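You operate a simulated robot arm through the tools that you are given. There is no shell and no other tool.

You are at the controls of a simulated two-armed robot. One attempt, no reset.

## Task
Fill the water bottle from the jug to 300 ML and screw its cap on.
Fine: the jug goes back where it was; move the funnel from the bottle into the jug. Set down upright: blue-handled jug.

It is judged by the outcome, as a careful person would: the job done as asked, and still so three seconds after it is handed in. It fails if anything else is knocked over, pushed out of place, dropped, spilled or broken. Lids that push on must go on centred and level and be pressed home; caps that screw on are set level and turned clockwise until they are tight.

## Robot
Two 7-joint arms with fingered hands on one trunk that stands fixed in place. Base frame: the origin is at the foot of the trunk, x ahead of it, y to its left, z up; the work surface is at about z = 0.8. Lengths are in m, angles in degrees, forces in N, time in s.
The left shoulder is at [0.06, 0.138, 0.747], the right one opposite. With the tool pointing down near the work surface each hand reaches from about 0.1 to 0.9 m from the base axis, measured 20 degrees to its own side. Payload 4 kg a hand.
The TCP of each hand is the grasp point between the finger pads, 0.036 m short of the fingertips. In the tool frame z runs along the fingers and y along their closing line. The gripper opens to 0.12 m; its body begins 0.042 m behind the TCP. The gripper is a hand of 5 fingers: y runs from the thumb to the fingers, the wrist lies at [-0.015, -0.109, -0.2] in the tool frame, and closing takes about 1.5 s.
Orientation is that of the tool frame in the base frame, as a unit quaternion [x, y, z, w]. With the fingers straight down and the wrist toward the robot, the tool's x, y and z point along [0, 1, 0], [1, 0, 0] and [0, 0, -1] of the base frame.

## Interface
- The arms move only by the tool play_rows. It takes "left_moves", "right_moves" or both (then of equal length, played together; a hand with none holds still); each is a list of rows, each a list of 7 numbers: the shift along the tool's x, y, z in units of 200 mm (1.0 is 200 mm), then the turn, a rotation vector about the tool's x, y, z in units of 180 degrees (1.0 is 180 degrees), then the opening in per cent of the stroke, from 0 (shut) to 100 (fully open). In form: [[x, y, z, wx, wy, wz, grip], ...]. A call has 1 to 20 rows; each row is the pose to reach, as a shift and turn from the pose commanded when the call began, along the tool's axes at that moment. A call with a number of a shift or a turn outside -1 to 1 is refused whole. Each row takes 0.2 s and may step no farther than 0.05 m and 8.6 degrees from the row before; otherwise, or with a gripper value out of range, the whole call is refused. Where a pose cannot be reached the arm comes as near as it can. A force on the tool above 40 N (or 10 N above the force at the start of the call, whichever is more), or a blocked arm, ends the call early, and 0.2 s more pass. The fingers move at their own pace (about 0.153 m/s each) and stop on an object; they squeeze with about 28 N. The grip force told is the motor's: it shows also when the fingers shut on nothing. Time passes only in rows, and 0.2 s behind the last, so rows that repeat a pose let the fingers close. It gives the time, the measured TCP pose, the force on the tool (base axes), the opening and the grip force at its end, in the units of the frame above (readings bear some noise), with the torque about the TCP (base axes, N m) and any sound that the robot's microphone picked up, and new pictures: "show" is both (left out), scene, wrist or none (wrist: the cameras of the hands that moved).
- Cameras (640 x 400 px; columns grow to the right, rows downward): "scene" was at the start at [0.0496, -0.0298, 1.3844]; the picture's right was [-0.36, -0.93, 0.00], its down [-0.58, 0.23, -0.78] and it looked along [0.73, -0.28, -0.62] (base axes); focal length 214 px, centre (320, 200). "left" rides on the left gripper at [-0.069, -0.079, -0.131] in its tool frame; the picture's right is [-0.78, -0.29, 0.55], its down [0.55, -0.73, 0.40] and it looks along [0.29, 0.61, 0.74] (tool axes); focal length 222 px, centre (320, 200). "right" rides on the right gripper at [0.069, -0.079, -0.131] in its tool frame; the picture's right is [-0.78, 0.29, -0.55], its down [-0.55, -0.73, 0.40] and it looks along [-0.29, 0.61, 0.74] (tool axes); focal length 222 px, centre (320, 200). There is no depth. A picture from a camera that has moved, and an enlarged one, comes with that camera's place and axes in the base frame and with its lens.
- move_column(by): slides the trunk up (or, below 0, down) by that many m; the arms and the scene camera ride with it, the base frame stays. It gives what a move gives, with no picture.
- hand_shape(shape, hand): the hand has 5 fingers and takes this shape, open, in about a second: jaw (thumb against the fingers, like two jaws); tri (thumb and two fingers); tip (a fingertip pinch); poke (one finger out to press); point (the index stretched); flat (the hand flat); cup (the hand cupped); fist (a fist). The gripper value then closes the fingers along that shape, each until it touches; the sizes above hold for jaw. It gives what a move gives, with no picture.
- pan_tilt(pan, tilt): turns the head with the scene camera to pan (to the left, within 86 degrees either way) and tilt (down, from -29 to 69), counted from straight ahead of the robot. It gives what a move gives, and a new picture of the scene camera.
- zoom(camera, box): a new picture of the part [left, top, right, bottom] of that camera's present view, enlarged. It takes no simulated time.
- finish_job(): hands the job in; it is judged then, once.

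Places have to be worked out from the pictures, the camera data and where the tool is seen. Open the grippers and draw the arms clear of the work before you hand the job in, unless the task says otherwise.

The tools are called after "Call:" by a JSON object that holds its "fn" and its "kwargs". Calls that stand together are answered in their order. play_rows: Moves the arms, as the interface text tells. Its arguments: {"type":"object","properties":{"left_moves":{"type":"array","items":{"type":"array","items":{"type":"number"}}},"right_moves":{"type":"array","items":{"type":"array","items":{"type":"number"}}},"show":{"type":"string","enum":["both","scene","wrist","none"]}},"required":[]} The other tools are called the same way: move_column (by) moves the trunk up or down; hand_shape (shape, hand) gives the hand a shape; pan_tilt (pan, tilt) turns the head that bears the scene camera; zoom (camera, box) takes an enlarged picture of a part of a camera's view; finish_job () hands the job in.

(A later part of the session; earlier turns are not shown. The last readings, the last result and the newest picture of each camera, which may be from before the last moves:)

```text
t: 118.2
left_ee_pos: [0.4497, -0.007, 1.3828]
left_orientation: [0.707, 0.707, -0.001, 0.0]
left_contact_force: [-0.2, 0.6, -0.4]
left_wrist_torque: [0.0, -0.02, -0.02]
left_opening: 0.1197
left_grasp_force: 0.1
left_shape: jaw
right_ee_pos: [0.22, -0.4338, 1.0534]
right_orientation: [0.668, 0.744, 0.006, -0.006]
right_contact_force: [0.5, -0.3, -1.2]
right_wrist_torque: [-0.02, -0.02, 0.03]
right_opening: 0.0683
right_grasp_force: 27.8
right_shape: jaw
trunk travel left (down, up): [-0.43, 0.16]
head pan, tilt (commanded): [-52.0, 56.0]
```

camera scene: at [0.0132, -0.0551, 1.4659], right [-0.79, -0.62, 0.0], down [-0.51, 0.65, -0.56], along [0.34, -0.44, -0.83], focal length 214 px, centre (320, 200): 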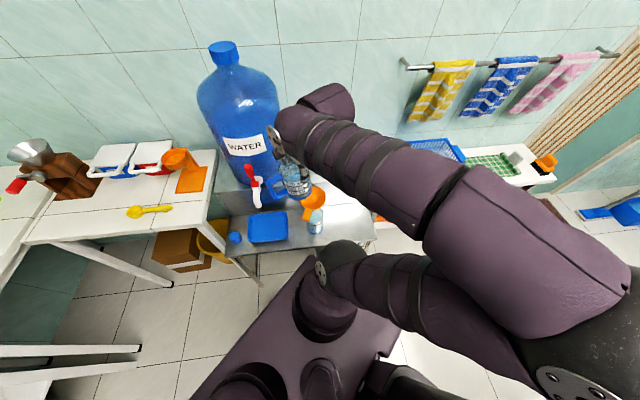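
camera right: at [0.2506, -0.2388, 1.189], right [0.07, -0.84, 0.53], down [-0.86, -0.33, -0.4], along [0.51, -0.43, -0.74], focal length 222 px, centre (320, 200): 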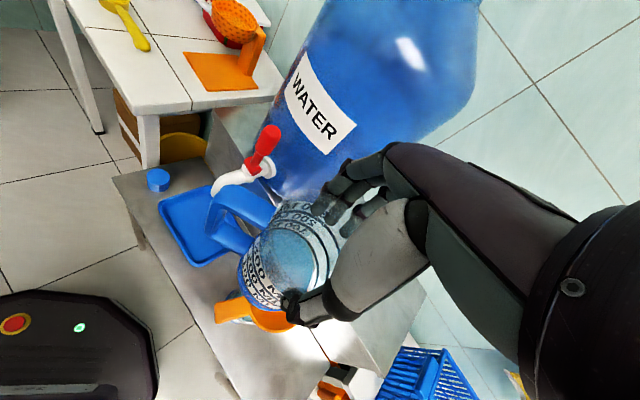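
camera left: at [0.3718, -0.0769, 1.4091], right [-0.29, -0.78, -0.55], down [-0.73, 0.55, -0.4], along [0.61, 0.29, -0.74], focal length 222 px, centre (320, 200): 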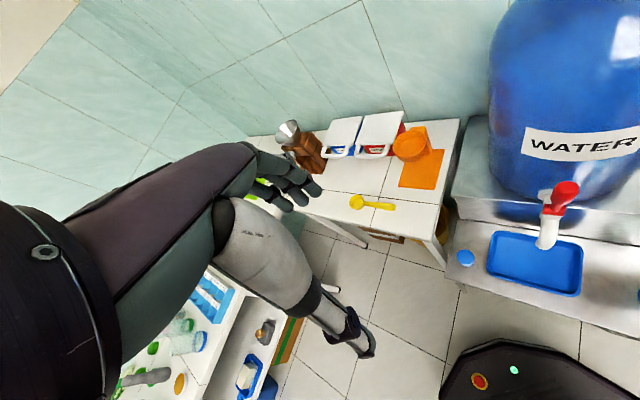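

Call:
{"fn": "play_rows", "kwargs": {"right_moves": [[-0.06, -0.058, 0, 0, 0, -0.015, 0], [-0.15, -0.147, 0, 0, 0, -0.036, 0], [-0.24, -0.236, 0, 0, 0, -0.057, 0], [-0.3, -0.295, 0, 0, 0, -0.072, 0], [-0.328, -0.322, 0, 0, 0, -0.0778, 0]], "show": "none"}}

Call:
{"fn": "move_column", "kwargs": {"by": -0.27}}

Call:
{"fn": "pan_tilt", "kwargs": {"pan": -52, "tilt": 42}}

```text
t: 119.5
left_ee_pos: [0.4506, -0.0073, 1.3829]
left_orientation: [0.707, 0.707, 0.0, 0.0]
left_contact_force: [0.4, 0.2, -0.2]
left_wrist_torque: [0.0, 0.03, -0.01]
left_opening: 0.1198
left_grasp_force: 0.1
left_shape: jaw
right_ee_pos: [0.1635, -0.505, 1.0512]
right_orientation: [0.571, 0.821, 0.007, -0.005]
right_contact_force: [0.1, -0.3, -2.1]
right_wrist_torque: [-0.07, 0.01, 0.02]
right_opening: 0.0683
right_grasp_force: 28.1
right_shape: jaw
trunk travel left (down, up): [-0.43, 0.16]
head pan, tilt (commanded): [-52.0, 56.0]
```

```text
t: 122.2
left_ee_pos: [0.4498, -0.0067, 1.1129]
left_orientation: [0.708, 0.707, 0.0, 0.001]
left_contact_force: [0.4, -0.3, 0.5]
left_wrist_torque: [0.01, 0.0, -0.02]
left_opening: 0.1199
left_grasp_force: 0.2
left_shape: jaw
right_ee_pos: [0.1631, -0.5058, 0.7813]
right_orientation: [0.573, 0.819, 0.007, -0.006]
right_contact_force: [-0.4, 0.0, -1.8]
right_wrist_torque: [-0.04, -0.01, -0.01]
right_opening: 0.0685
right_grasp_force: 27.8
right_shape: jaw
trunk travel left (down, up): [-0.16, 0.43]
head pan, tilt (commanded): [-52.0, 56.0]
```

```text
t: 123.0
left_ee_pos: [0.4488, -0.0066, 1.1132]
left_orientation: [0.707, 0.707, 0.0, 0.0]
left_contact_force: [-1.1, -0.1, -0.2]
left_wrist_torque: [0.0, 0.0, -0.04]
left_opening: 0.1197
left_grasp_force: 0.0
left_shape: jaw
right_ee_pos: [0.163, -0.5041, 0.7821]
right_orientation: [0.573, 0.819, 0.007, -0.006]
right_contact_force: [0.1, -0.7, -1.8]
right_wrist_torque: [0.0, 0.0, -0.02]
right_opening: 0.0683
right_grasp_force: 27.7
right_shape: jaw
trunk travel left (down, up): [-0.16, 0.43]
head pan, tilt (commanded): [-52.0, 42.0]
camera scene: at [0.0209, -0.0648, 1.2148], right [-0.79, -0.62, 0.0], down [-0.41, 0.53, -0.74], along [0.46, -0.59, -0.67], focal length 214 px, centre (320, 200)
```

scene: 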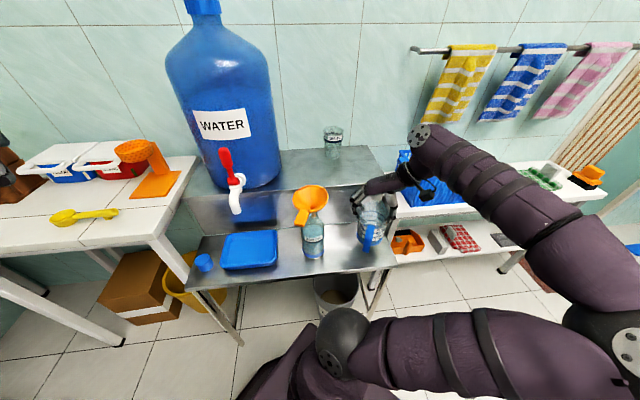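

The jug hangs just above its place and the camera is now lower. I zoom in on the bottle for a better level reading.

Call:
{"fn": "zoom", "kwargs": {"camera": "scene", "box": [294, 205, 334, 265]}}

Call:
{"fn": "zoom", "kwargs": {"camera": "scene", "box": [302, 225, 326, 245]}}

Call:
{"fn": "zoom", "kwargs": {"camera": "scene", "box": [335, 170, 415, 260]}}

```text
6.67 times, centred on (314, 235) of scene
camera zoom: at [0.0209, -0.0648, 1.2148], right [-0.79, -0.62, 0.0], down [-0.41, 0.53, -0.74], along [0.46, -0.59, -0.67], focal length 1430 px, centre (360, -33)
```

zoom: 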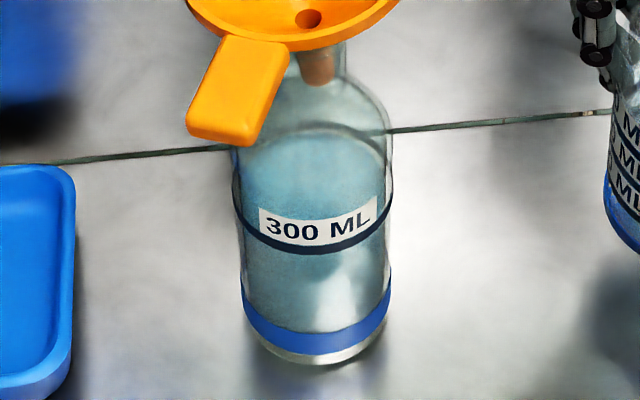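

```text
16.00 times, centred on (314, 235) of scene
camera zoom: at [0.0209, -0.0648, 1.2148], right [-0.79, -0.62, 0.0], down [-0.41, 0.53, -0.74], along [0.46, -0.59, -0.67], focal length 3432 px, centre (416, -360)
```

zoom: 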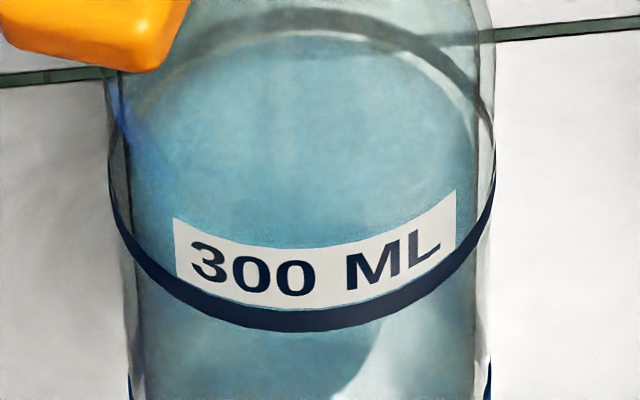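

```text
4.44 times, centred on (375, 215) of scene
camera zoom: at [0.0209, -0.0648, 1.2148], right [-0.79, -0.62, 0.0], down [-0.41, 0.53, -0.74], along [0.46, -0.59, -0.67], focal length 953 px, centre (76, 133)
```

zoom: 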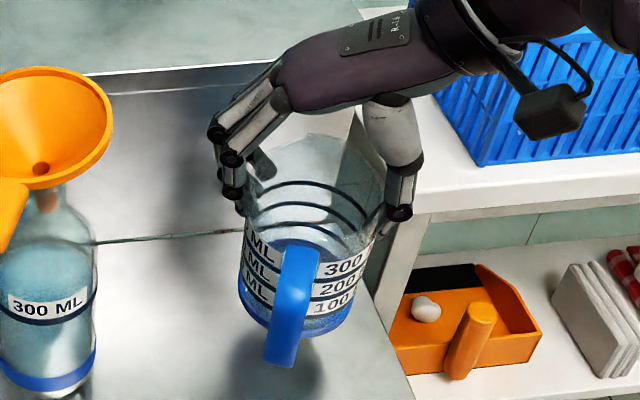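

In this view the water's outline coincides exactly with the 300 ML ring. Now I lower the jug onto the shelf at its original place.

Call:
{"fn": "play_rows", "kwargs": {"right_moves": [[0, 0, 0.06, 0, 0, 0, 0], [0, 0, 0.12, 0, 0, 0, 0], [0, 0, 0.17, 0, 0, 0, 0], [0, 0, 0.205, 0, 0, 0, 0], [0, 0, 0.22, 0, 0, 0, 0], [0, 0, 0.22, 0, 0, 0, 0]], "show": "none"}}

Call:
{"fn": "zoom", "kwargs": {"camera": "scene", "box": [335, 170, 415, 260]}}

```text
t: 124.4
left_ee_pos: [0.4496, -0.0074, 1.1129]
left_orientation: [0.707, 0.707, 0.0, 0.0]
left_contact_force: [-1.2, 0.6, 0.3]
left_wrist_torque: [0.01, 0.02, -0.02]
left_opening: 0.1194
left_grasp_force: 0.1
left_shape: jaw
right_ee_pos: [0.1639, -0.5041, 0.7376]
right_orientation: [0.572, 0.82, 0.008, -0.005]
right_contact_force: [-0.1, -0.5, 1.5]
right_wrist_torque: [-0.01, -0.03, 0.02]
right_opening: 0.0684
right_grasp_force: 28.2
right_shape: jaw
trunk travel left (down, up): [-0.16, 0.43]
head pan, tilt (commanded): [-52.0, 42.0]
```

```text
4.44 times, centred on (375, 215) of scene
camera zoom: at [0.0209, -0.0648, 1.2149], right [-0.79, -0.62, 0.0], down [-0.41, 0.53, -0.74], along [0.46, -0.59, -0.67], focal length 953 px, centre (76, 133)
```

zoom: 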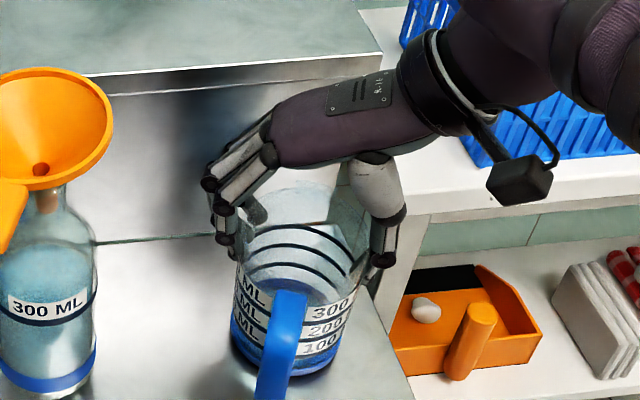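

The shelf carries the jug now (+1.5 N). I open the hand and rise straight up.

Call:
{"fn": "play_rows", "kwargs": {"right_moves": [[0, 0, 0, 0, 0, 0, 65], [0, 0, 0, 0, 0, 0, 80], [0, 0, 0, 0, 0, 0, 92], [0, 0, 0, 0, 0, 0, 92], [0, 0, 0, 0, 0, 0, 92], [0, 0, -0.12, 0, 0, 0, 92], [0, 0, -0.3, 0, 0, 0, 92], [0, 0, -0.5, 0, 0, 0, 92], [0, 0, -0.7, 0, 0, 0, 92], [0, 0, -0.9, 0, 0, 0, 92], [0, 0, -1.0, 0, 0, 0, 92]], "show": "both"}}

Call:
{"fn": "zoom", "kwargs": {"camera": "scene", "box": [290, 170, 410, 270]}}

```text
t: 126.8
left_ee_pos: [0.4492, -0.0065, 1.1132]
left_orientation: [0.707, 0.707, 0.001, 0.0]
left_contact_force: [-0.2, -0.5, 0.6]
left_wrist_torque: [0.0, 0.01, -0.05]
left_opening: 0.1196
left_grasp_force: 0.0
left_shape: jaw
right_ee_pos: [0.1634, -0.5079, 0.9368]
right_orientation: [0.572, 0.82, 0.008, -0.006]
right_contact_force: [-0.4, -0.1, -0.3]
right_wrist_torque: [0.0, 0.0, 0.04]
right_opening: 0.1105
right_grasp_force: 0.1
right_shape: jaw
trunk travel left (down, up): [-0.16, 0.43]
head pan, tilt (commanded): [-52.0, 42.0]
camera scene: at [0.0209, -0.0647, 1.2149], right [-0.79, -0.62, 0.0], down [-0.41, 0.53, -0.74], along [0.46, -0.59, -0.67], focal length 214 px, centre (320, 200)
camera right: at [0.0649, -0.4733, 1.0711], right [0.54, -0.65, 0.53], down [-0.5, -0.76, -0.41], along [0.67, -0.04, -0.74], focal length 222 px, centre (320, 200)
```

scene: 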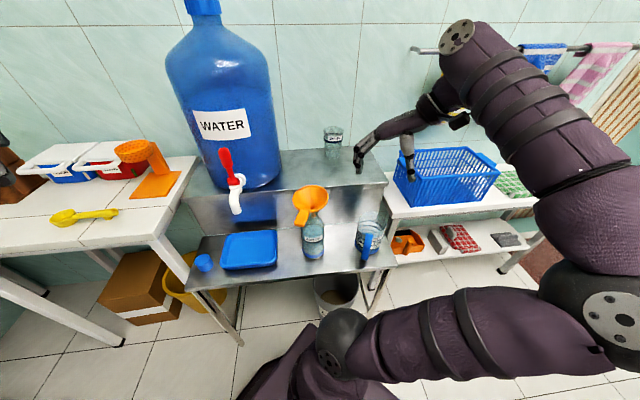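
right: 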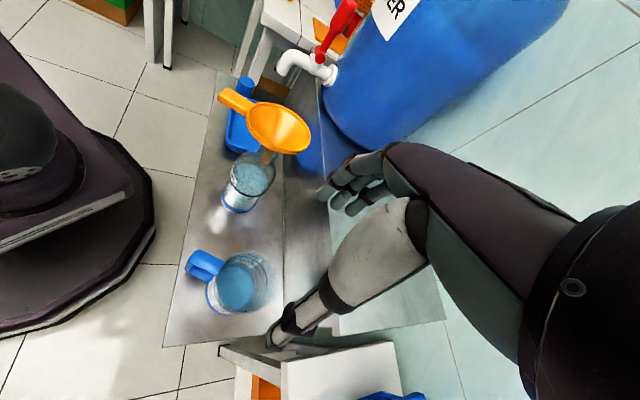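

```text
4.00 times, centred on (350, 220) of scene
camera zoom: at [0.0209, -0.0647, 1.2149], right [-0.79, -0.62, 0.0], down [-0.41, 0.53, -0.74], along [0.46, -0.59, -0.67], focal length 858 px, centre (200, 120)
```

zoom: 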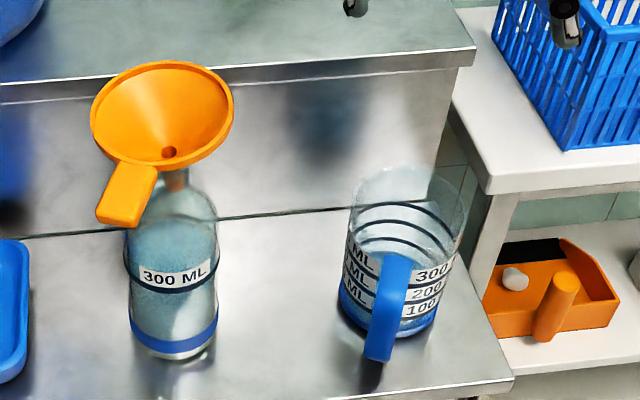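

The jug stands upright back at its place with the bottle filled. Next is the funnel: I raise the trunk so the arm has room, then position the right hand above the funnel's tab.

Call:
{"fn": "move_column", "kwargs": {"by": 0.25}}

Call:
{"fn": "play_rows", "kwargs": {"right_moves": [[0.1, 0.06, 0, 0, 0, 0, 92], [0.28, 0.16, 0, 0, 0, 0, 92], [0.46, 0.26, 0.05, 0, 0, 0, 92], [0.64, 0.36, 0.15, 0, 0, 0, 100], [0.8, 0.46, 0.3, 0, 0, 0, 100], [0.92, 0.54, 0.45, 0, 0, 0, 100], [0.98, 0.6, 0.6, 0, 0, 0, 100]], "show": "both"}}

```text
t: 129.3
left_ee_pos: [0.4502, -0.0078, 1.3618]
left_orientation: [0.708, 0.707, 0.0, 0.0]
left_contact_force: [-0.1, -0.6, -0.6]
left_wrist_torque: [-0.02, -0.03, 0.01]
left_opening: 0.1196
left_grasp_force: 0.1
left_shape: jaw
right_ee_pos: [0.1641, -0.5083, 1.1869]
right_orientation: [0.573, 0.82, 0.007, -0.005]
right_contact_force: [-0.2, 0.9, 0.4]
right_wrist_torque: [0.0, 0.02, -0.01]
right_opening: 0.1103
right_grasp_force: 0.1
right_shape: jaw
trunk travel left (down, up): [-0.41, 0.18]
head pan, tilt (commanded): [-52.0, 42.0]
```

```text
t: 130.9
left_ee_pos: [0.4502, -0.0062, 1.3639]
left_orientation: [0.707, 0.707, 0.001, 0.0]
left_contact_force: [1.4, 0.6, 0.0]
left_wrist_torque: [-0.01, -0.02, 0.0]
left_opening: 0.1197
left_grasp_force: 0.0
left_shape: jaw
right_ee_pos: [0.2086, -0.2804, 1.0709]
right_orientation: [0.573, 0.82, 0.007, -0.005]
right_contact_force: [-0.1, -0.3, 0.3]
right_wrist_torque: [0.0, -0.03, -0.03]
right_opening: 0.1195
right_grasp_force: 0.0
right_shape: jaw
trunk travel left (down, up): [-0.41, 0.18]
head pan, tilt (commanded): [-52.0, 42.0]
camera scene: at [0.0209, -0.0647, 1.465], right [-0.79, -0.62, 0.0], down [-0.41, 0.53, -0.74], along [0.46, -0.59, -0.67], focal length 214 px, centre (320, 200)
camera right: at [0.1099, -0.2459, 1.2043], right [0.54, -0.65, 0.54], down [-0.5, -0.76, -0.41], along [0.67, -0.05, -0.74], focal length 222 px, centre (320, 200)
```

scene: 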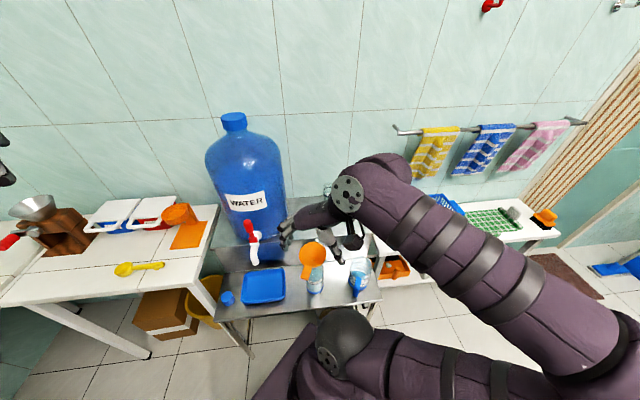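
right: 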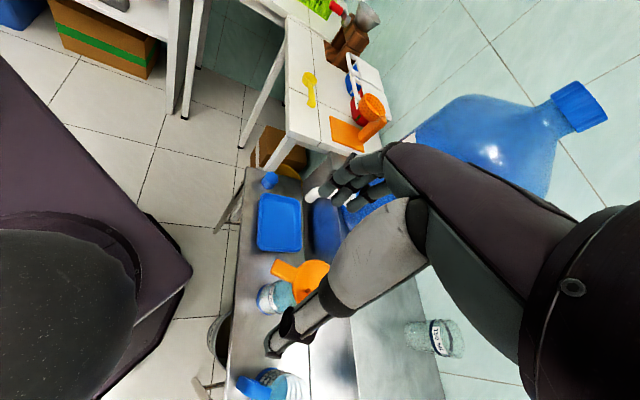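

Call:
{"fn": "zoom", "kwargs": {"camera": "right", "box": [240, 230, 360, 340]}}

Call:
{"fn": "zoom", "kwargs": {"camera": "scene", "box": [280, 225, 350, 305]}}

```text
3.64 times, centred on (300, 285) of right
camera zoom: at [0.1099, -0.2459, 1.2043], right [0.54, -0.65, 0.54], down [-0.5, -0.76, -0.41], along [0.67, -0.05, -0.74], focal length 808 px, centre (393, -109)
```

zoom: 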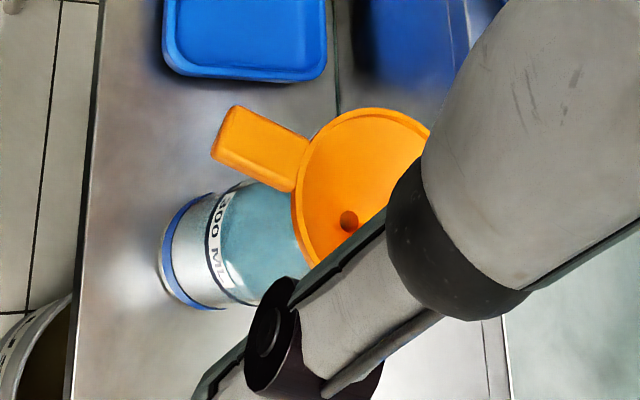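

```text
5.00 times, centred on (315, 265) of scene
camera zoom: at [0.0209, -0.0647, 1.465], right [-0.79, -0.62, 0.0], down [-0.41, 0.53, -0.74], along [0.46, -0.59, -0.67], focal length 1072 px, centre (345, -125)
```

zoom: 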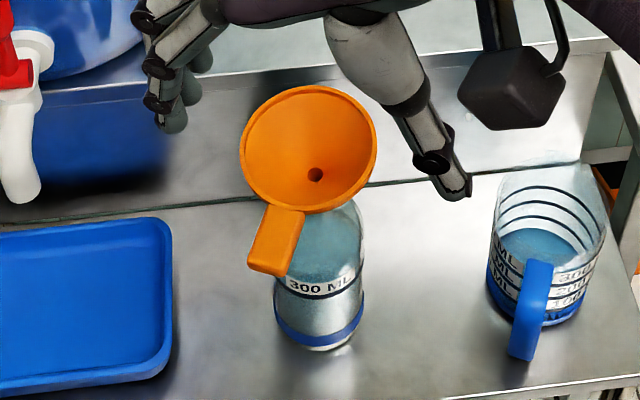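

I locate the tab: its end at about (0.259,-0.297), heading 113.7° from the funnel's centre (0.2935,-0.380), z≈0.85, ~24 mm wide. I move above the tab's outer half with the closing line across it.

Call:
{"fn": "play_rows", "kwargs": {"right_moves": [[-0.042, 0.04, 0.12, 0, 0, -0.004, 100], [-0.084, 0.08, 0.24, 0, 0, -0.008, 100], [-0.126, 0.121, 0.36, 0, 0, -0.012, 100], [-0.168, 0.161, 0.48, 0, 0, -0.016, 100], [-0.21, 0.2015, 0.603, 0, 0, -0.0206, 100]], "show": "none"}}

Call:
{"fn": "zoom", "kwargs": {"camera": "right", "box": [220, 180, 420, 360]}}

Call:
{"fn": "zoom", "kwargs": {"camera": "scene", "box": [270, 215, 360, 305]}}

```text
t: 132.1
left_ee_pos: [0.4522, -0.007, 1.362]
left_orientation: [0.707, 0.707, 0.0, 0.0]
left_contact_force: [0.1, -0.2, 0.0]
left_wrist_torque: [-0.01, 0.04, -0.01]
left_opening: 0.1196
left_grasp_force: 0.1
left_shape: jaw
right_ee_pos: [0.2607, -0.3047, 0.9491]
right_orientation: [0.546, 0.838, 0.007, -0.005]
right_contact_force: [0.0, 0.3, 0.5]
right_wrist_torque: [0.02, -0.02, 0.01]
right_opening: 0.1195
right_grasp_force: 0.0
right_shape: jaw
trunk travel left (down, up): [-0.41, 0.18]
head pan, tilt (commanded): [-52.0, 42.0]
```

```text
2.22 times, centred on (320, 270) of right
camera zoom: at [0.16, -0.2757, 1.0823], right [0.58, -0.61, 0.54], down [-0.45, -0.79, -0.41], along [0.68, 0.0, -0.74], focal length 494 px, centre (320, 44)
```

zoom: 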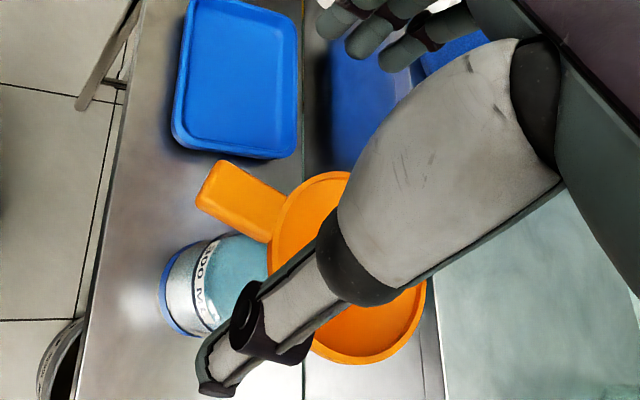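

```text
4.44 times, centred on (315, 260) of scene
camera zoom: at [0.0216, -0.0648, 1.4649], right [-0.79, -0.62, 0.0], down [-0.41, 0.53, -0.74], along [0.46, -0.59, -0.67], focal length 953 px, centre (342, -67)
```

zoom: 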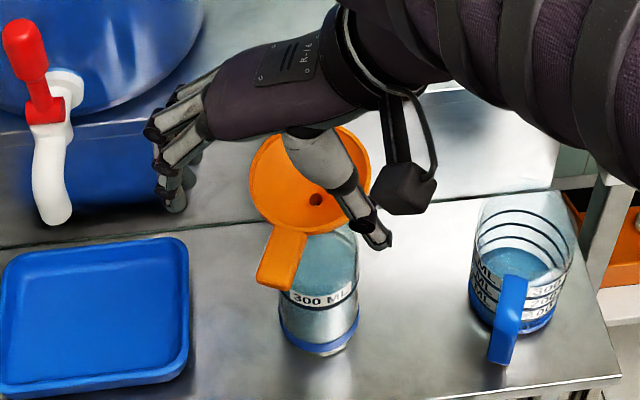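

Well aligned; I shift 3 mm toward the fingers and descend so the fingertips straddle the tab.

Call:
{"fn": "play_rows", "kwargs": {"right_moves": [[0, 0.016, 0.1, 0, 0, 0, 100], [0, 0.016, 0.2, 0, 0, 0, 100], [0, 0.016, 0.3, 0, 0, 0, 100], [0, 0.016, 0.385, 0, 0, 0, 80], [0, 0.016, 0.385, 0, 0, 0, 55], [0, 0.016, 0.385, 0, 0, 0, 55]], "show": "none"}}

Call:
{"fn": "zoom", "kwargs": {"camera": "right", "box": [220, 180, 420, 360]}}

Call:
{"fn": "zoom", "kwargs": {"camera": "scene", "box": [270, 215, 360, 305]}}

```text
t: 133.5
left_ee_pos: [0.4505, -0.0068, 1.3623]
left_orientation: [0.708, 0.707, 0.0, 0.0]
left_contact_force: [0.5, -0.2, 0.4]
left_wrist_torque: [0.0, -0.02, 0.0]
left_opening: 0.1196
left_grasp_force: 0.1
left_shape: jaw
right_ee_pos: [0.2659, -0.3018, 0.8727]
right_orientation: [0.545, 0.838, 0.009, -0.006]
right_contact_force: [0.2, -0.6, 0.4]
right_wrist_torque: [-0.01, 0.0, 0.0]
right_opening: 0.0664
right_grasp_force: 0.1
right_shape: jaw
trunk travel left (down, up): [-0.41, 0.18]
head pan, tilt (commanded): [-52.0, 42.0]
```

```text
2.22 times, centred on (320, 270) of right
camera zoom: at [0.1638, -0.2737, 1.0063], right [0.58, -0.61, 0.54], down [-0.45, -0.79, -0.41], along [0.68, 0.0, -0.74], focal length 494 px, centre (320, 44)
```

zoom: 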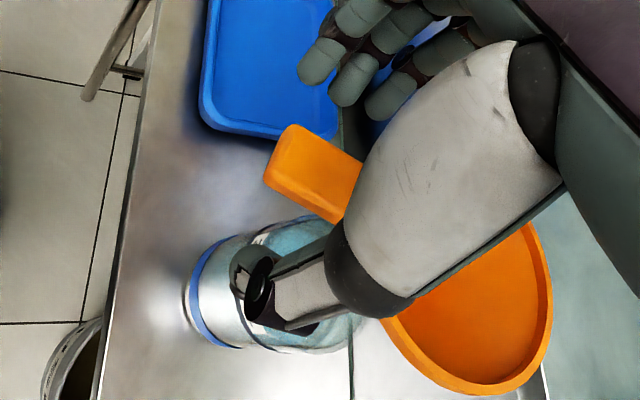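

```text
4.44 times, centred on (315, 260) of scene
camera zoom: at [0.0213, -0.065, 1.4649], right [-0.79, -0.62, 0.0], down [-0.41, 0.53, -0.74], along [0.46, -0.59, -0.67], focal length 953 px, centre (342, -67)
```

zoom: 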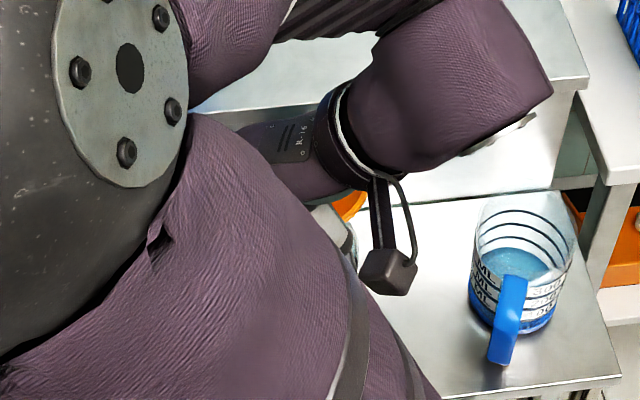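

The tab lies centred between thumb and fingers. I close on it.

Call:
{"fn": "play_rows", "kwargs": {"right_moves": [[0, 0, 0, 0, 0, 0, 40], [0, 0, 0, 0, 0, 0, 28], [0, 0, 0, 0, 0, 0, 20], [0, 0, 0, 0, 0, 0, 10], [0, 0, 0, 0, 0, 0, 0], [0, 0, 0, 0, 0, 0, 0], [0, 0, 0, 0, 0, 0, 0]], "show": "none"}}

Call:
{"fn": "zoom", "kwargs": {"camera": "right", "box": [220, 180, 420, 360]}}

```text
t: 135.1
left_ee_pos: [0.4516, -0.0076, 1.3623]
left_orientation: [0.707, 0.707, 0.0, 0.0]
left_contact_force: [0.3, 0.1, -0.4]
left_wrist_torque: [-0.05, -0.02, -0.04]
left_opening: 0.1196
left_grasp_force: 0.0
left_shape: jaw
right_ee_pos: [0.2651, -0.3007, 0.8728]
right_orientation: [0.545, 0.838, 0.007, -0.005]
right_contact_force: [0.6, 0.4, 0.0]
right_wrist_torque: [0.02, -0.05, 0.01]
right_opening: 0.0202
right_grasp_force: 27.7
right_shape: jaw
trunk travel left (down, up): [-0.41, 0.18]
head pan, tilt (commanded): [-52.0, 42.0]
```

```text
2.22 times, centred on (320, 270) of right
camera zoom: at [0.1635, -0.2736, 1.0065], right [0.58, -0.61, 0.54], down [-0.45, -0.79, -0.41], along [0.68, 0.0, -0.74], focal length 494 px, centre (320, 44)
```

zoom: 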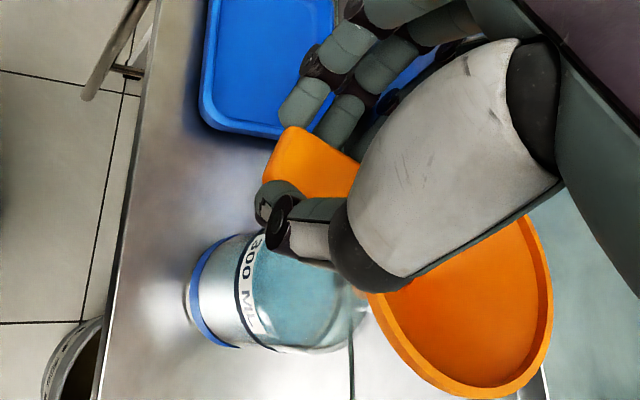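

The tab is gripped (opening 20 mm, 28 N) and the bottle is undisturbed. I lift the funnel 30 mm and check that the bottle stays put.

Call:
{"fn": "play_rows", "kwargs": {"right_moves": [[0, 0, -0.03, 0, 0, 0, 0], [0, 0, -0.07, 0, 0, 0, 0], [0, 0, -0.11, 0, 0, 0, 0], [0, 0, -0.15, 0, 0, 0, 0]], "show": "none"}}

Call:
{"fn": "zoom", "kwargs": {"camera": "right", "box": [180, 160, 440, 400]}}

```text
t: 136.1
left_ee_pos: [0.4501, -0.0067, 1.363]
left_orientation: [0.707, 0.707, -0.001, -0.001]
left_contact_force: [0.3, -0.8, 0.0]
left_wrist_torque: [0.04, 0.01, 0.0]
left_opening: 0.1196
left_grasp_force: 0.1
left_shape: jaw
right_ee_pos: [0.2645, -0.3016, 0.9025]
right_orientation: [0.545, 0.838, 0.008, -0.005]
right_contact_force: [0.8, 0.5, 0.2]
right_wrist_torque: [0.03, -0.04, 0.03]
right_opening: 0.0204
right_grasp_force: 28.0
right_shape: jaw
trunk travel left (down, up): [-0.41, 0.18]
head pan, tilt (commanded): [-52.0, 42.0]
```

```text
1.67 times, centred on (310, 280) of right
camera zoom: at [0.163, -0.2738, 1.0365], right [0.58, -0.61, 0.54], down [-0.45, -0.79, -0.41], along [0.68, 0.0, -0.74], focal length 370 px, centre (337, 67)
```

zoom: 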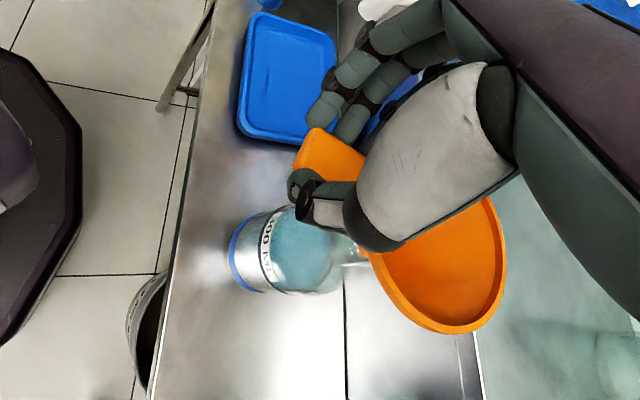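

The bottle stays put and the funnel lifts freely. I continue straight up another 110 mm.

Call:
{"fn": "play_rows", "kwargs": {"right_moves": [[0, 0, -0.1, 0, 0, 0, 0], [0, 0, -0.22, 0, 0, 0, 0], [0, 0, -0.35, 0, 0, 0, 0], [0, 0, -0.46, 0, 0, 0, 0], [0, 0, -0.55, 0, 0, 0, 0]], "show": "both"}}

Call:
{"fn": "zoom", "kwargs": {"camera": "right", "box": [180, 160, 440, 400]}}

```text
t: 137.3
left_ee_pos: [0.4494, -0.0071, 1.3623]
left_orientation: [0.707, 0.707, 0.0, 0.0]
left_contact_force: [0.6, 0.3, 0.2]
left_wrist_torque: [0.0, -0.01, -0.01]
left_opening: 0.1196
left_grasp_force: 0.1
left_shape: jaw
right_ee_pos: [0.2636, -0.3035, 1.0141]
right_orientation: [0.546, 0.838, 0.007, -0.006]
right_contact_force: [0.2, 0.5, -0.3]
right_wrist_torque: [0.03, -0.02, 0.01]
right_opening: 0.0201
right_grasp_force: 28.0
right_shape: jaw
trunk travel left (down, up): [-0.41, 0.18]
head pan, tilt (commanded): [-52.0, 42.0]
camera scene: at [0.0207, -0.0648, 1.4649], right [-0.79, -0.62, 0.0], down [-0.41, 0.53, -0.74], along [0.46, -0.59, -0.67], focal length 214 px, centre (320, 200)
camera right: at [0.162, -0.2758, 1.1476], right [0.58, -0.61, 0.54], down [-0.45, -0.79, -0.41], along [0.68, 0.0, -0.74], focal length 222 px, centre (320, 200)
```

scene: 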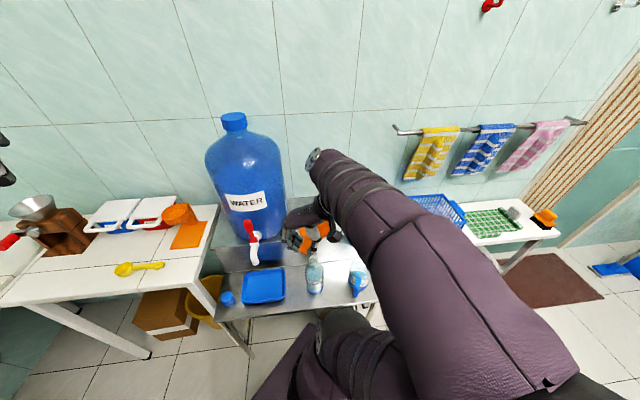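
right: 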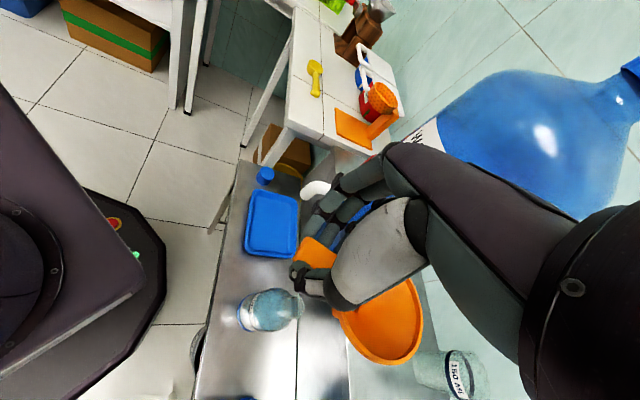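

```text
1.67 times, centred on (310, 280) of right
camera zoom: at [0.162, -0.2758, 1.1476], right [0.58, -0.61, 0.54], down [-0.45, -0.79, -0.41], along [0.68, 0.0, -0.74], focal length 370 px, centre (337, 67)
```

zoom: 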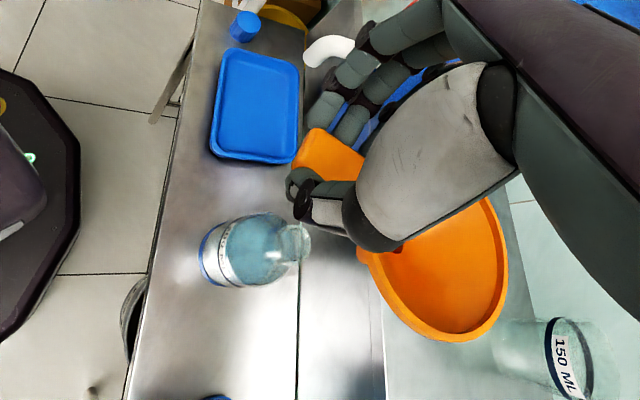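

The funnel is out and the bottle stands with its neck open. I carry the funnel toward the jug, turning the hand to yaw 75° so the tab will point away from the jug's handle and the table.

Call:
{"fn": "play_rows", "kwargs": {"right_moves": [[-0.03, -0.07, 0, 0, 0, -0.018, 0], [-0.07, -0.19, 0, 0, 0, -0.048, 0], [-0.115, -0.32, 0, 0, 0, -0.08, 0], [-0.16, -0.44, 0, 0, 0, -0.11, 0], [-0.21, -0.57, 0, 0, 0, -0.14, 0], [-0.25, -0.68, 0, 0, 0, -0.165, 0], [-0.27, -0.73, 0, 0, 0, -0.178, 0]], "show": "none"}}

```text
t: 138.9
left_ee_pos: [0.4496, -0.0069, 1.3628]
left_orientation: [0.708, 0.706, 0.0, 0.0]
left_contact_force: [0.9, 0.3, -0.3]
left_wrist_torque: [0.02, 0.01, 0.01]
left_opening: 0.1198
left_grasp_force: 0.1
left_shape: jaw
right_ee_pos: [0.1514, -0.4129, 1.0109]
right_orientation: [0.293, 0.956, 0.007, -0.003]
right_contact_force: [-0.3, -0.8, -0.6]
right_wrist_torque: [-0.03, 0.01, 0.02]
right_opening: 0.0203
right_grasp_force: 28.0
right_shape: jaw
trunk travel left (down, up): [-0.41, 0.18]
head pan, tilt (commanded): [-52.0, 42.0]
```

Call:
{"fn": "play_rows", "kwargs": {"right_moves": [[0.02, -0.08, 0, 0, 0, -0.02, 0], [0.045, -0.19, 0, 0, 0, -0.045, 0], [0.07, -0.31, 0, 0, 0, -0.07, 0], [0.095, -0.42, 0, 0, 0, -0.096, 0], [0.104, -0.457, 0, 0, 0, -0.106, 0]], "show": "both"}}

Call:
{"fn": "zoom", "kwargs": {"camera": "right", "box": [180, 180, 440, 400]}}

Call:
{"fn": "zoom", "kwargs": {"camera": "scene", "box": [290, 215, 410, 315]}}

```text
t: 140.1
left_ee_pos: [0.4516, -0.0073, 1.3626]
left_orientation: [0.707, 0.707, 0.0, 0.0]
left_contact_force: [0.4, -0.6, -0.1]
left_wrist_torque: [0.0, -0.02, 0.01]
left_opening: 0.1197
left_grasp_force: 0.1
left_shape: jaw
right_ee_pos: [0.0824, -0.4765, 1.0091]
right_orientation: [0.13, 0.991, 0.008, -0.001]
right_contact_force: [0.3, 0.5, 0.0]
right_wrist_torque: [0.01, 0.02, -0.02]
right_opening: 0.0204
right_grasp_force: 28.1
right_shape: jaw
trunk travel left (down, up): [-0.41, 0.18]
head pan, tilt (commanded): [-52.0, 42.0]
camera scene: at [0.0208, -0.0648, 1.4649], right [-0.79, -0.62, 0.0], down [-0.41, 0.53, -0.74], along [0.46, -0.59, -0.67], focal length 214 px, centre (320, 200)
camera right: at [-0.0045, -0.5377, 1.142], right [0.83, 0.07, 0.55], down [0.34, -0.84, -0.41], along [0.43, 0.53, -0.73], focal length 222 px, centre (320, 200)
```

scene: 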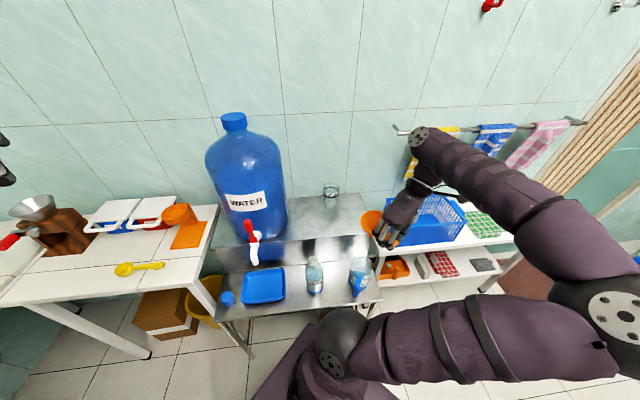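
right: 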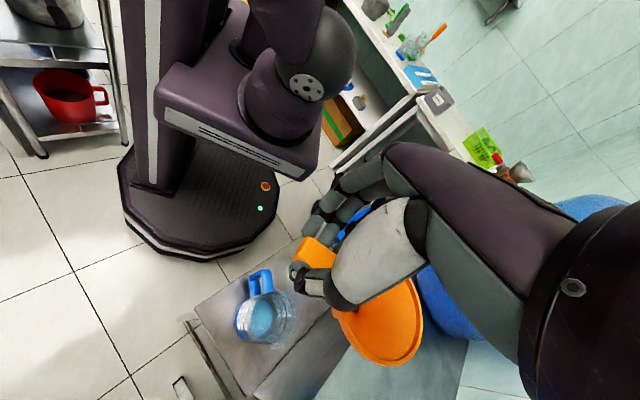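

```text
1.82 times, centred on (310, 290) of right
camera zoom: at [-0.0045, -0.5377, 1.142], right [0.83, 0.07, 0.55], down [0.34, -0.84, -0.41], along [0.43, 0.53, -0.73], focal length 404 px, centre (338, 36)
```

zoom: 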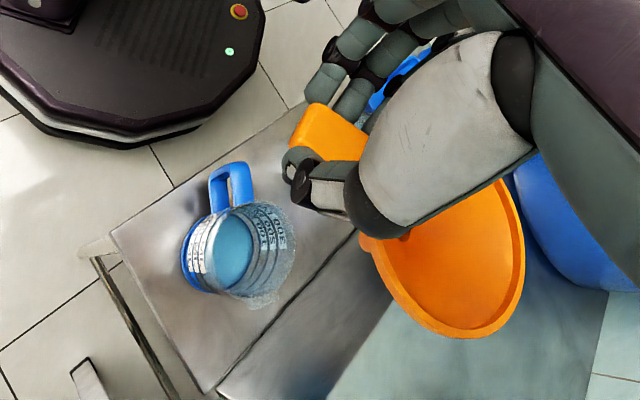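

```text
4.00 times, centred on (350, 265) of scene
camera zoom: at [0.0208, -0.0648, 1.4649], right [-0.79, -0.62, 0.0], down [-0.41, 0.53, -0.74], along [0.46, -0.59, -0.67], focal length 858 px, centre (200, -60)
```

zoom: 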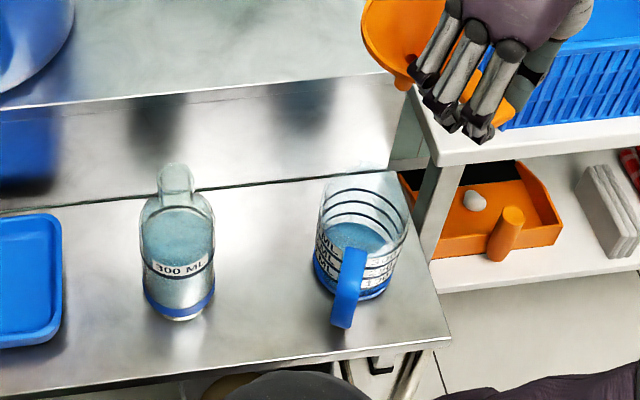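

I zoom in to measure the jug's rim and the funnel relative to the hand.

Call:
{"fn": "zoom", "kwargs": {"camera": "right", "box": [215, 255, 315, 355]}}

Call:
{"fn": "zoom", "kwargs": {"camera": "scene", "box": [335, 245, 405, 305]}}

```text
4.00 times, centred on (265, 305) of right
camera zoom: at [-0.0045, -0.5377, 1.142], right [0.83, 0.07, 0.55], down [0.34, -0.84, -0.41], along [0.43, 0.53, -0.73], focal length 888 px, centre (540, -220)
```

zoom: 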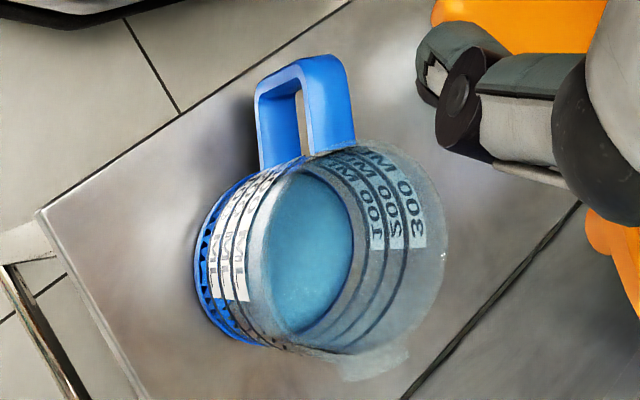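

```text
6.67 times, centred on (370, 275) of scene
camera zoom: at [0.0208, -0.0648, 1.4649], right [-0.79, -0.62, 0.0], down [-0.41, 0.53, -0.74], along [0.46, -0.59, -0.67], focal length 1430 px, centre (-13, -300)
```

zoom: 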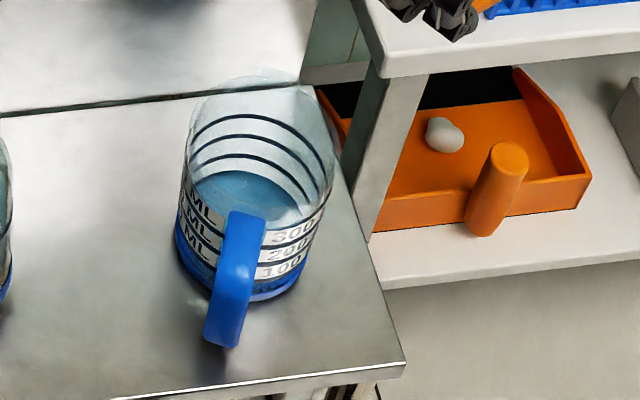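

Call:
{"fn": "zoom", "kwargs": {"camera": "scene", "box": [350, 195, 430, 265]}}

Call:
{"fn": "zoom", "kwargs": {"camera": "right", "box": [280, 220, 440, 380]}}

```text
5.71 times, centred on (390, 230) of scene
camera zoom: at [0.0208, -0.0648, 1.4649], right [-0.79, -0.62, 0.0], down [-0.41, 0.53, -0.74], along [0.46, -0.59, -0.67], focal length 1226 px, centre (-80, 29)
```

zoom: 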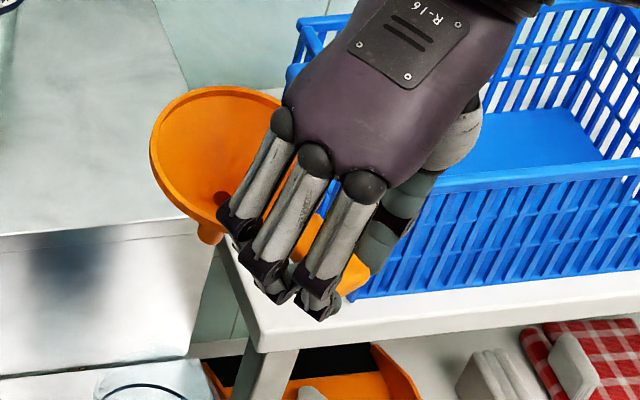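

```text
2.50 times, centred on (360, 300) of right
camera zoom: at [-0.0045, -0.5377, 1.142], right [0.83, 0.07, 0.55], down [0.34, -0.84, -0.41], along [0.43, 0.53, -0.73], focal length 555 px, centre (220, -50)
```

zoom: 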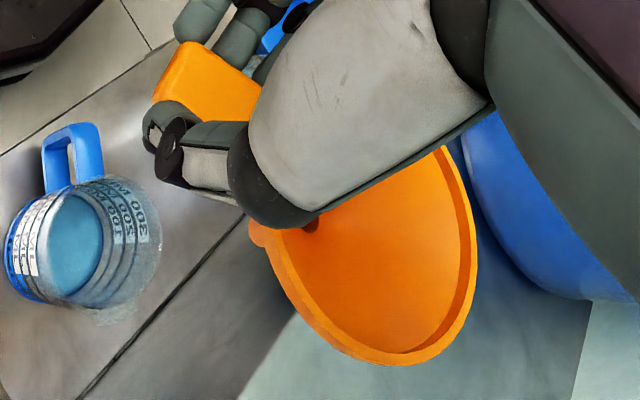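

The funnel is held level, its centre about 85 mm beyond the hand, directly above the jug by my estimate. I lower to z≈0.87 and check the alignment.

Call:
{"fn": "play_rows", "kwargs": {"right_moves": [[0, 0, 0.1, 0, 0, 0, 0], [0, 0, 0.25, 0, 0, 0, 0], [0, 0, 0.42, 0, 0, 0, 0], [0, 0, 0.58, 0, 0, 0, 0], [0, 0, 0.68, 0, 0, 0, 0]], "show": "both"}}

Call:
{"fn": "zoom", "kwargs": {"camera": "scene", "box": [320, 225, 420, 315]}}

Call:
{"fn": "zoom", "kwargs": {"camera": "right", "box": [200, 200, 440, 400]}}

```text
t: 141.3
left_ee_pos: [0.4504, -0.0076, 1.3619]
left_orientation: [0.707, 0.707, 0.0, -0.001]
left_contact_force: [-0.3, 0.4, -0.4]
left_wrist_torque: [-0.01, -0.01, 0.01]
left_opening: 0.1195
left_grasp_force: 0.1
left_shape: jaw
right_ee_pos: [0.0829, -0.4735, 0.8743]
right_orientation: [0.13, 0.992, 0.009, -0.001]
right_contact_force: [0.0, 1.2, 0.1]
right_wrist_torque: [-0.01, 0.04, 0.02]
right_opening: 0.02
right_grasp_force: 28.0
right_shape: jaw
trunk travel left (down, up): [-0.41, 0.18]
head pan, tilt (commanded): [-52.0, 42.0]
camera scene: at [0.0209, -0.065, 1.4649], right [-0.79, -0.62, 0.0], down [-0.41, 0.53, -0.74], along [0.46, -0.59, -0.67], focal length 214 px, centre (320, 200)
camera right: at [-0.0047, -0.5354, 1.0057], right [0.83, 0.07, 0.55], down [0.34, -0.84, -0.41], along [0.44, 0.53, -0.73], focal length 222 px, centre (320, 200)
```

scene: 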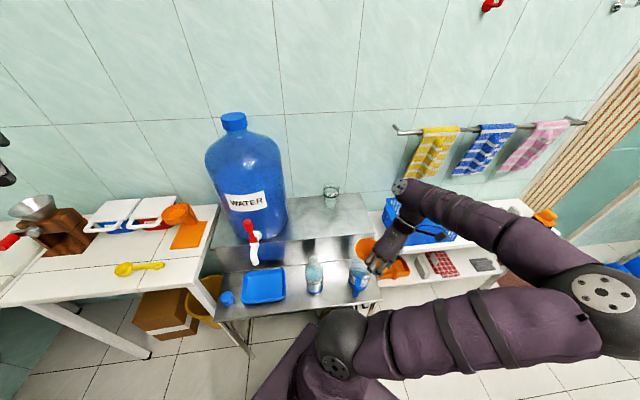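
right: 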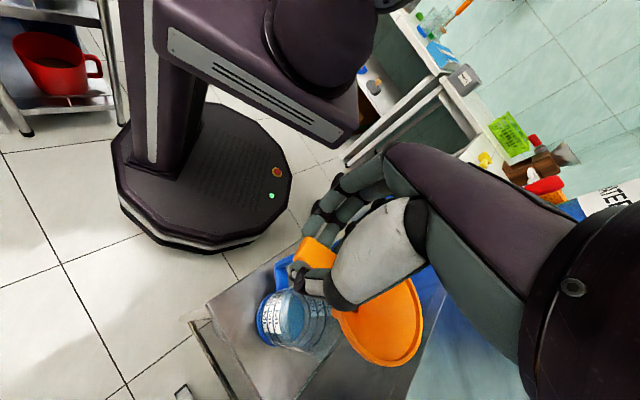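

```text
4.44 times, centred on (370, 270) of scene
camera zoom: at [0.0209, -0.065, 1.4649], right [-0.79, -0.62, 0.0], down [-0.41, 0.53, -0.74], along [0.46, -0.59, -0.67], focal length 953 px, centre (98, -111)
```

zoom: 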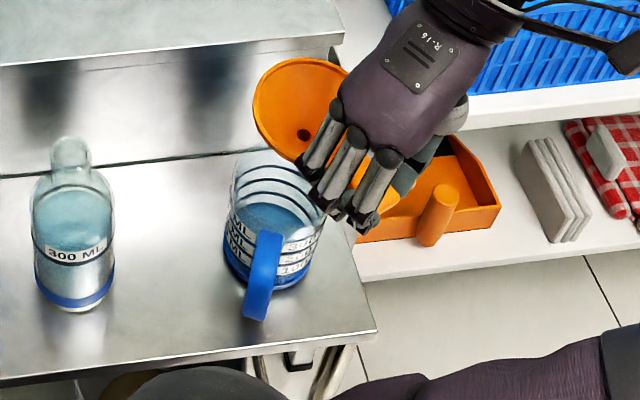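

```text
2.00 times, centred on (320, 300) of right
camera zoom: at [-0.0047, -0.5354, 1.0057], right [0.83, 0.07, 0.55], down [0.34, -0.84, -0.41], along [0.44, 0.53, -0.73], focal length 444 px, centre (320, 0)
```

zoom: 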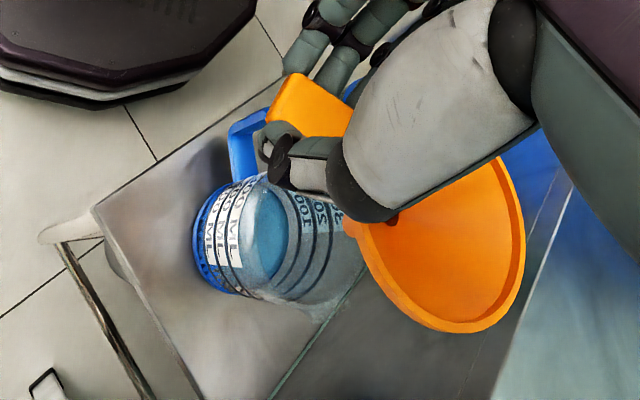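

Call:
{"fn": "zoom", "kwargs": {"camera": "scene", "box": [335, 235, 395, 305]}}

Call:
{"fn": "zoom", "kwargs": {"camera": "right", "box": [250, 250, 390, 370]}}

```text
5.71 times, centred on (365, 270) of scene
camera zoom: at [0.0209, -0.065, 1.4649], right [-0.79, -0.62, 0.0], down [-0.41, 0.53, -0.74], along [0.46, -0.59, -0.67], focal length 1226 px, centre (63, -200)
```

zoom: 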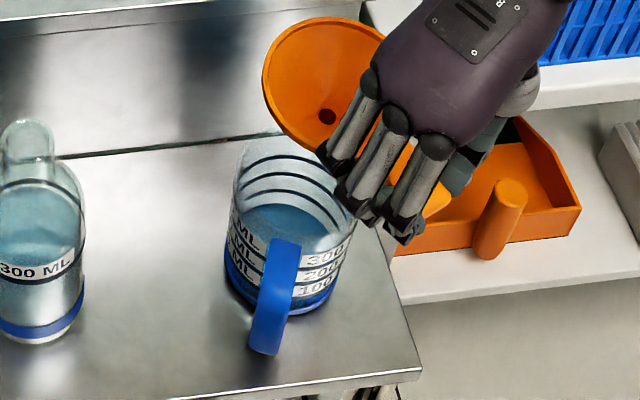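

```text
3.33 times, centred on (320, 310) of right
camera zoom: at [-0.0047, -0.5354, 1.0057], right [0.83, 0.07, 0.55], down [0.34, -0.84, -0.41], along [0.44, 0.53, -0.73], focal length 740 px, centre (320, -167)
```

zoom: 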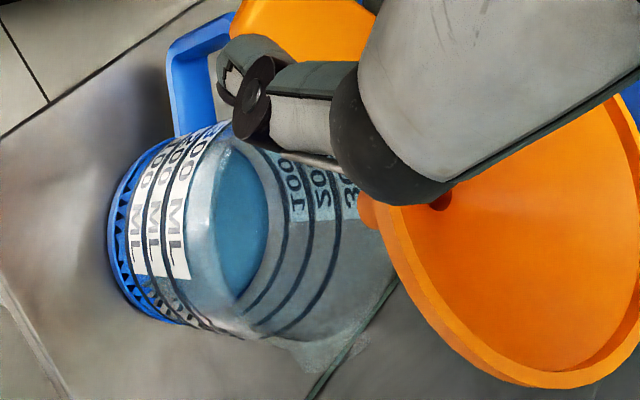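

The funnel's spout is above the jug's mouth. I shift 5 mm toward −y and lower 55 mm so the spout enters, then check the centring.

Call:
{"fn": "play_rows", "kwargs": {"right_moves": [[0, -0.025, 0.06, 0, 0, 0, 0], [0, -0.025, 0.13, 0, 0, 0, 0], [0, -0.025, 0.2, 0, 0, 0, 0], [0, -0.025, 0.28, 0, 0, 0, 0]], "show": "none"}}

Call:
{"fn": "zoom", "kwargs": {"camera": "scene", "box": [335, 235, 395, 305]}}

Call:
{"fn": "zoom", "kwargs": {"camera": "right", "box": [240, 220, 440, 380]}}

```text
t: 142.3
left_ee_pos: [0.4514, -0.0064, 1.3625]
left_orientation: [0.707, 0.707, 0.0, -0.001]
left_contact_force: [0.4, -0.6, -0.2]
left_wrist_torque: [0.0, 0.0, 0.01]
left_opening: 0.1196
left_grasp_force: 0.1
left_shape: jaw
right_ee_pos: [0.0813, -0.4782, 0.8173]
right_orientation: [0.131, 0.991, 0.01, -0.001]
right_contact_force: [-1.5, 0.7, -1.2]
right_wrist_torque: [0.05, 0.0, 0.0]
right_opening: 0.0201
right_grasp_force: 27.8
right_shape: jaw
trunk travel left (down, up): [-0.41, 0.18]
head pan, tilt (commanded): [-52.0, 42.0]
```

```text
5.71 times, centred on (365, 270) of scene
camera zoom: at [0.0209, -0.065, 1.4649], right [-0.79, -0.62, 0.0], down [-0.41, 0.53, -0.74], along [0.46, -0.59, -0.67], focal length 1226 px, centre (63, -200)
```

zoom: 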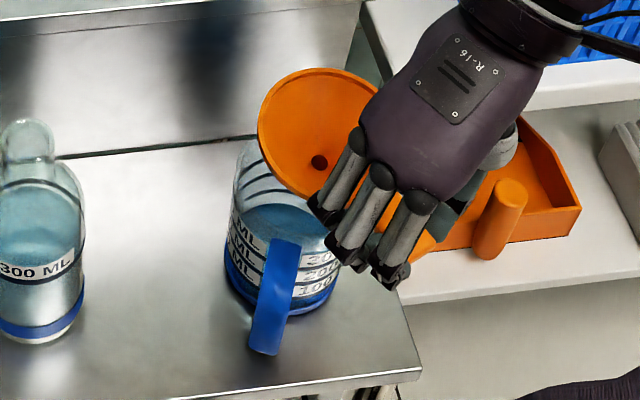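

```text
2.50 times, centred on (340, 300) of right
camera zoom: at [-0.0058, -0.5396, 0.9495], right [0.83, 0.07, 0.55], down [0.34, -0.85, -0.41], along [0.44, 0.53, -0.73], focal length 555 px, centre (270, -50)
```

zoom: 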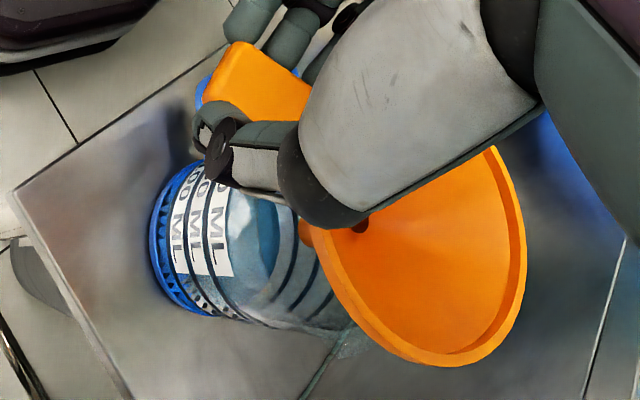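

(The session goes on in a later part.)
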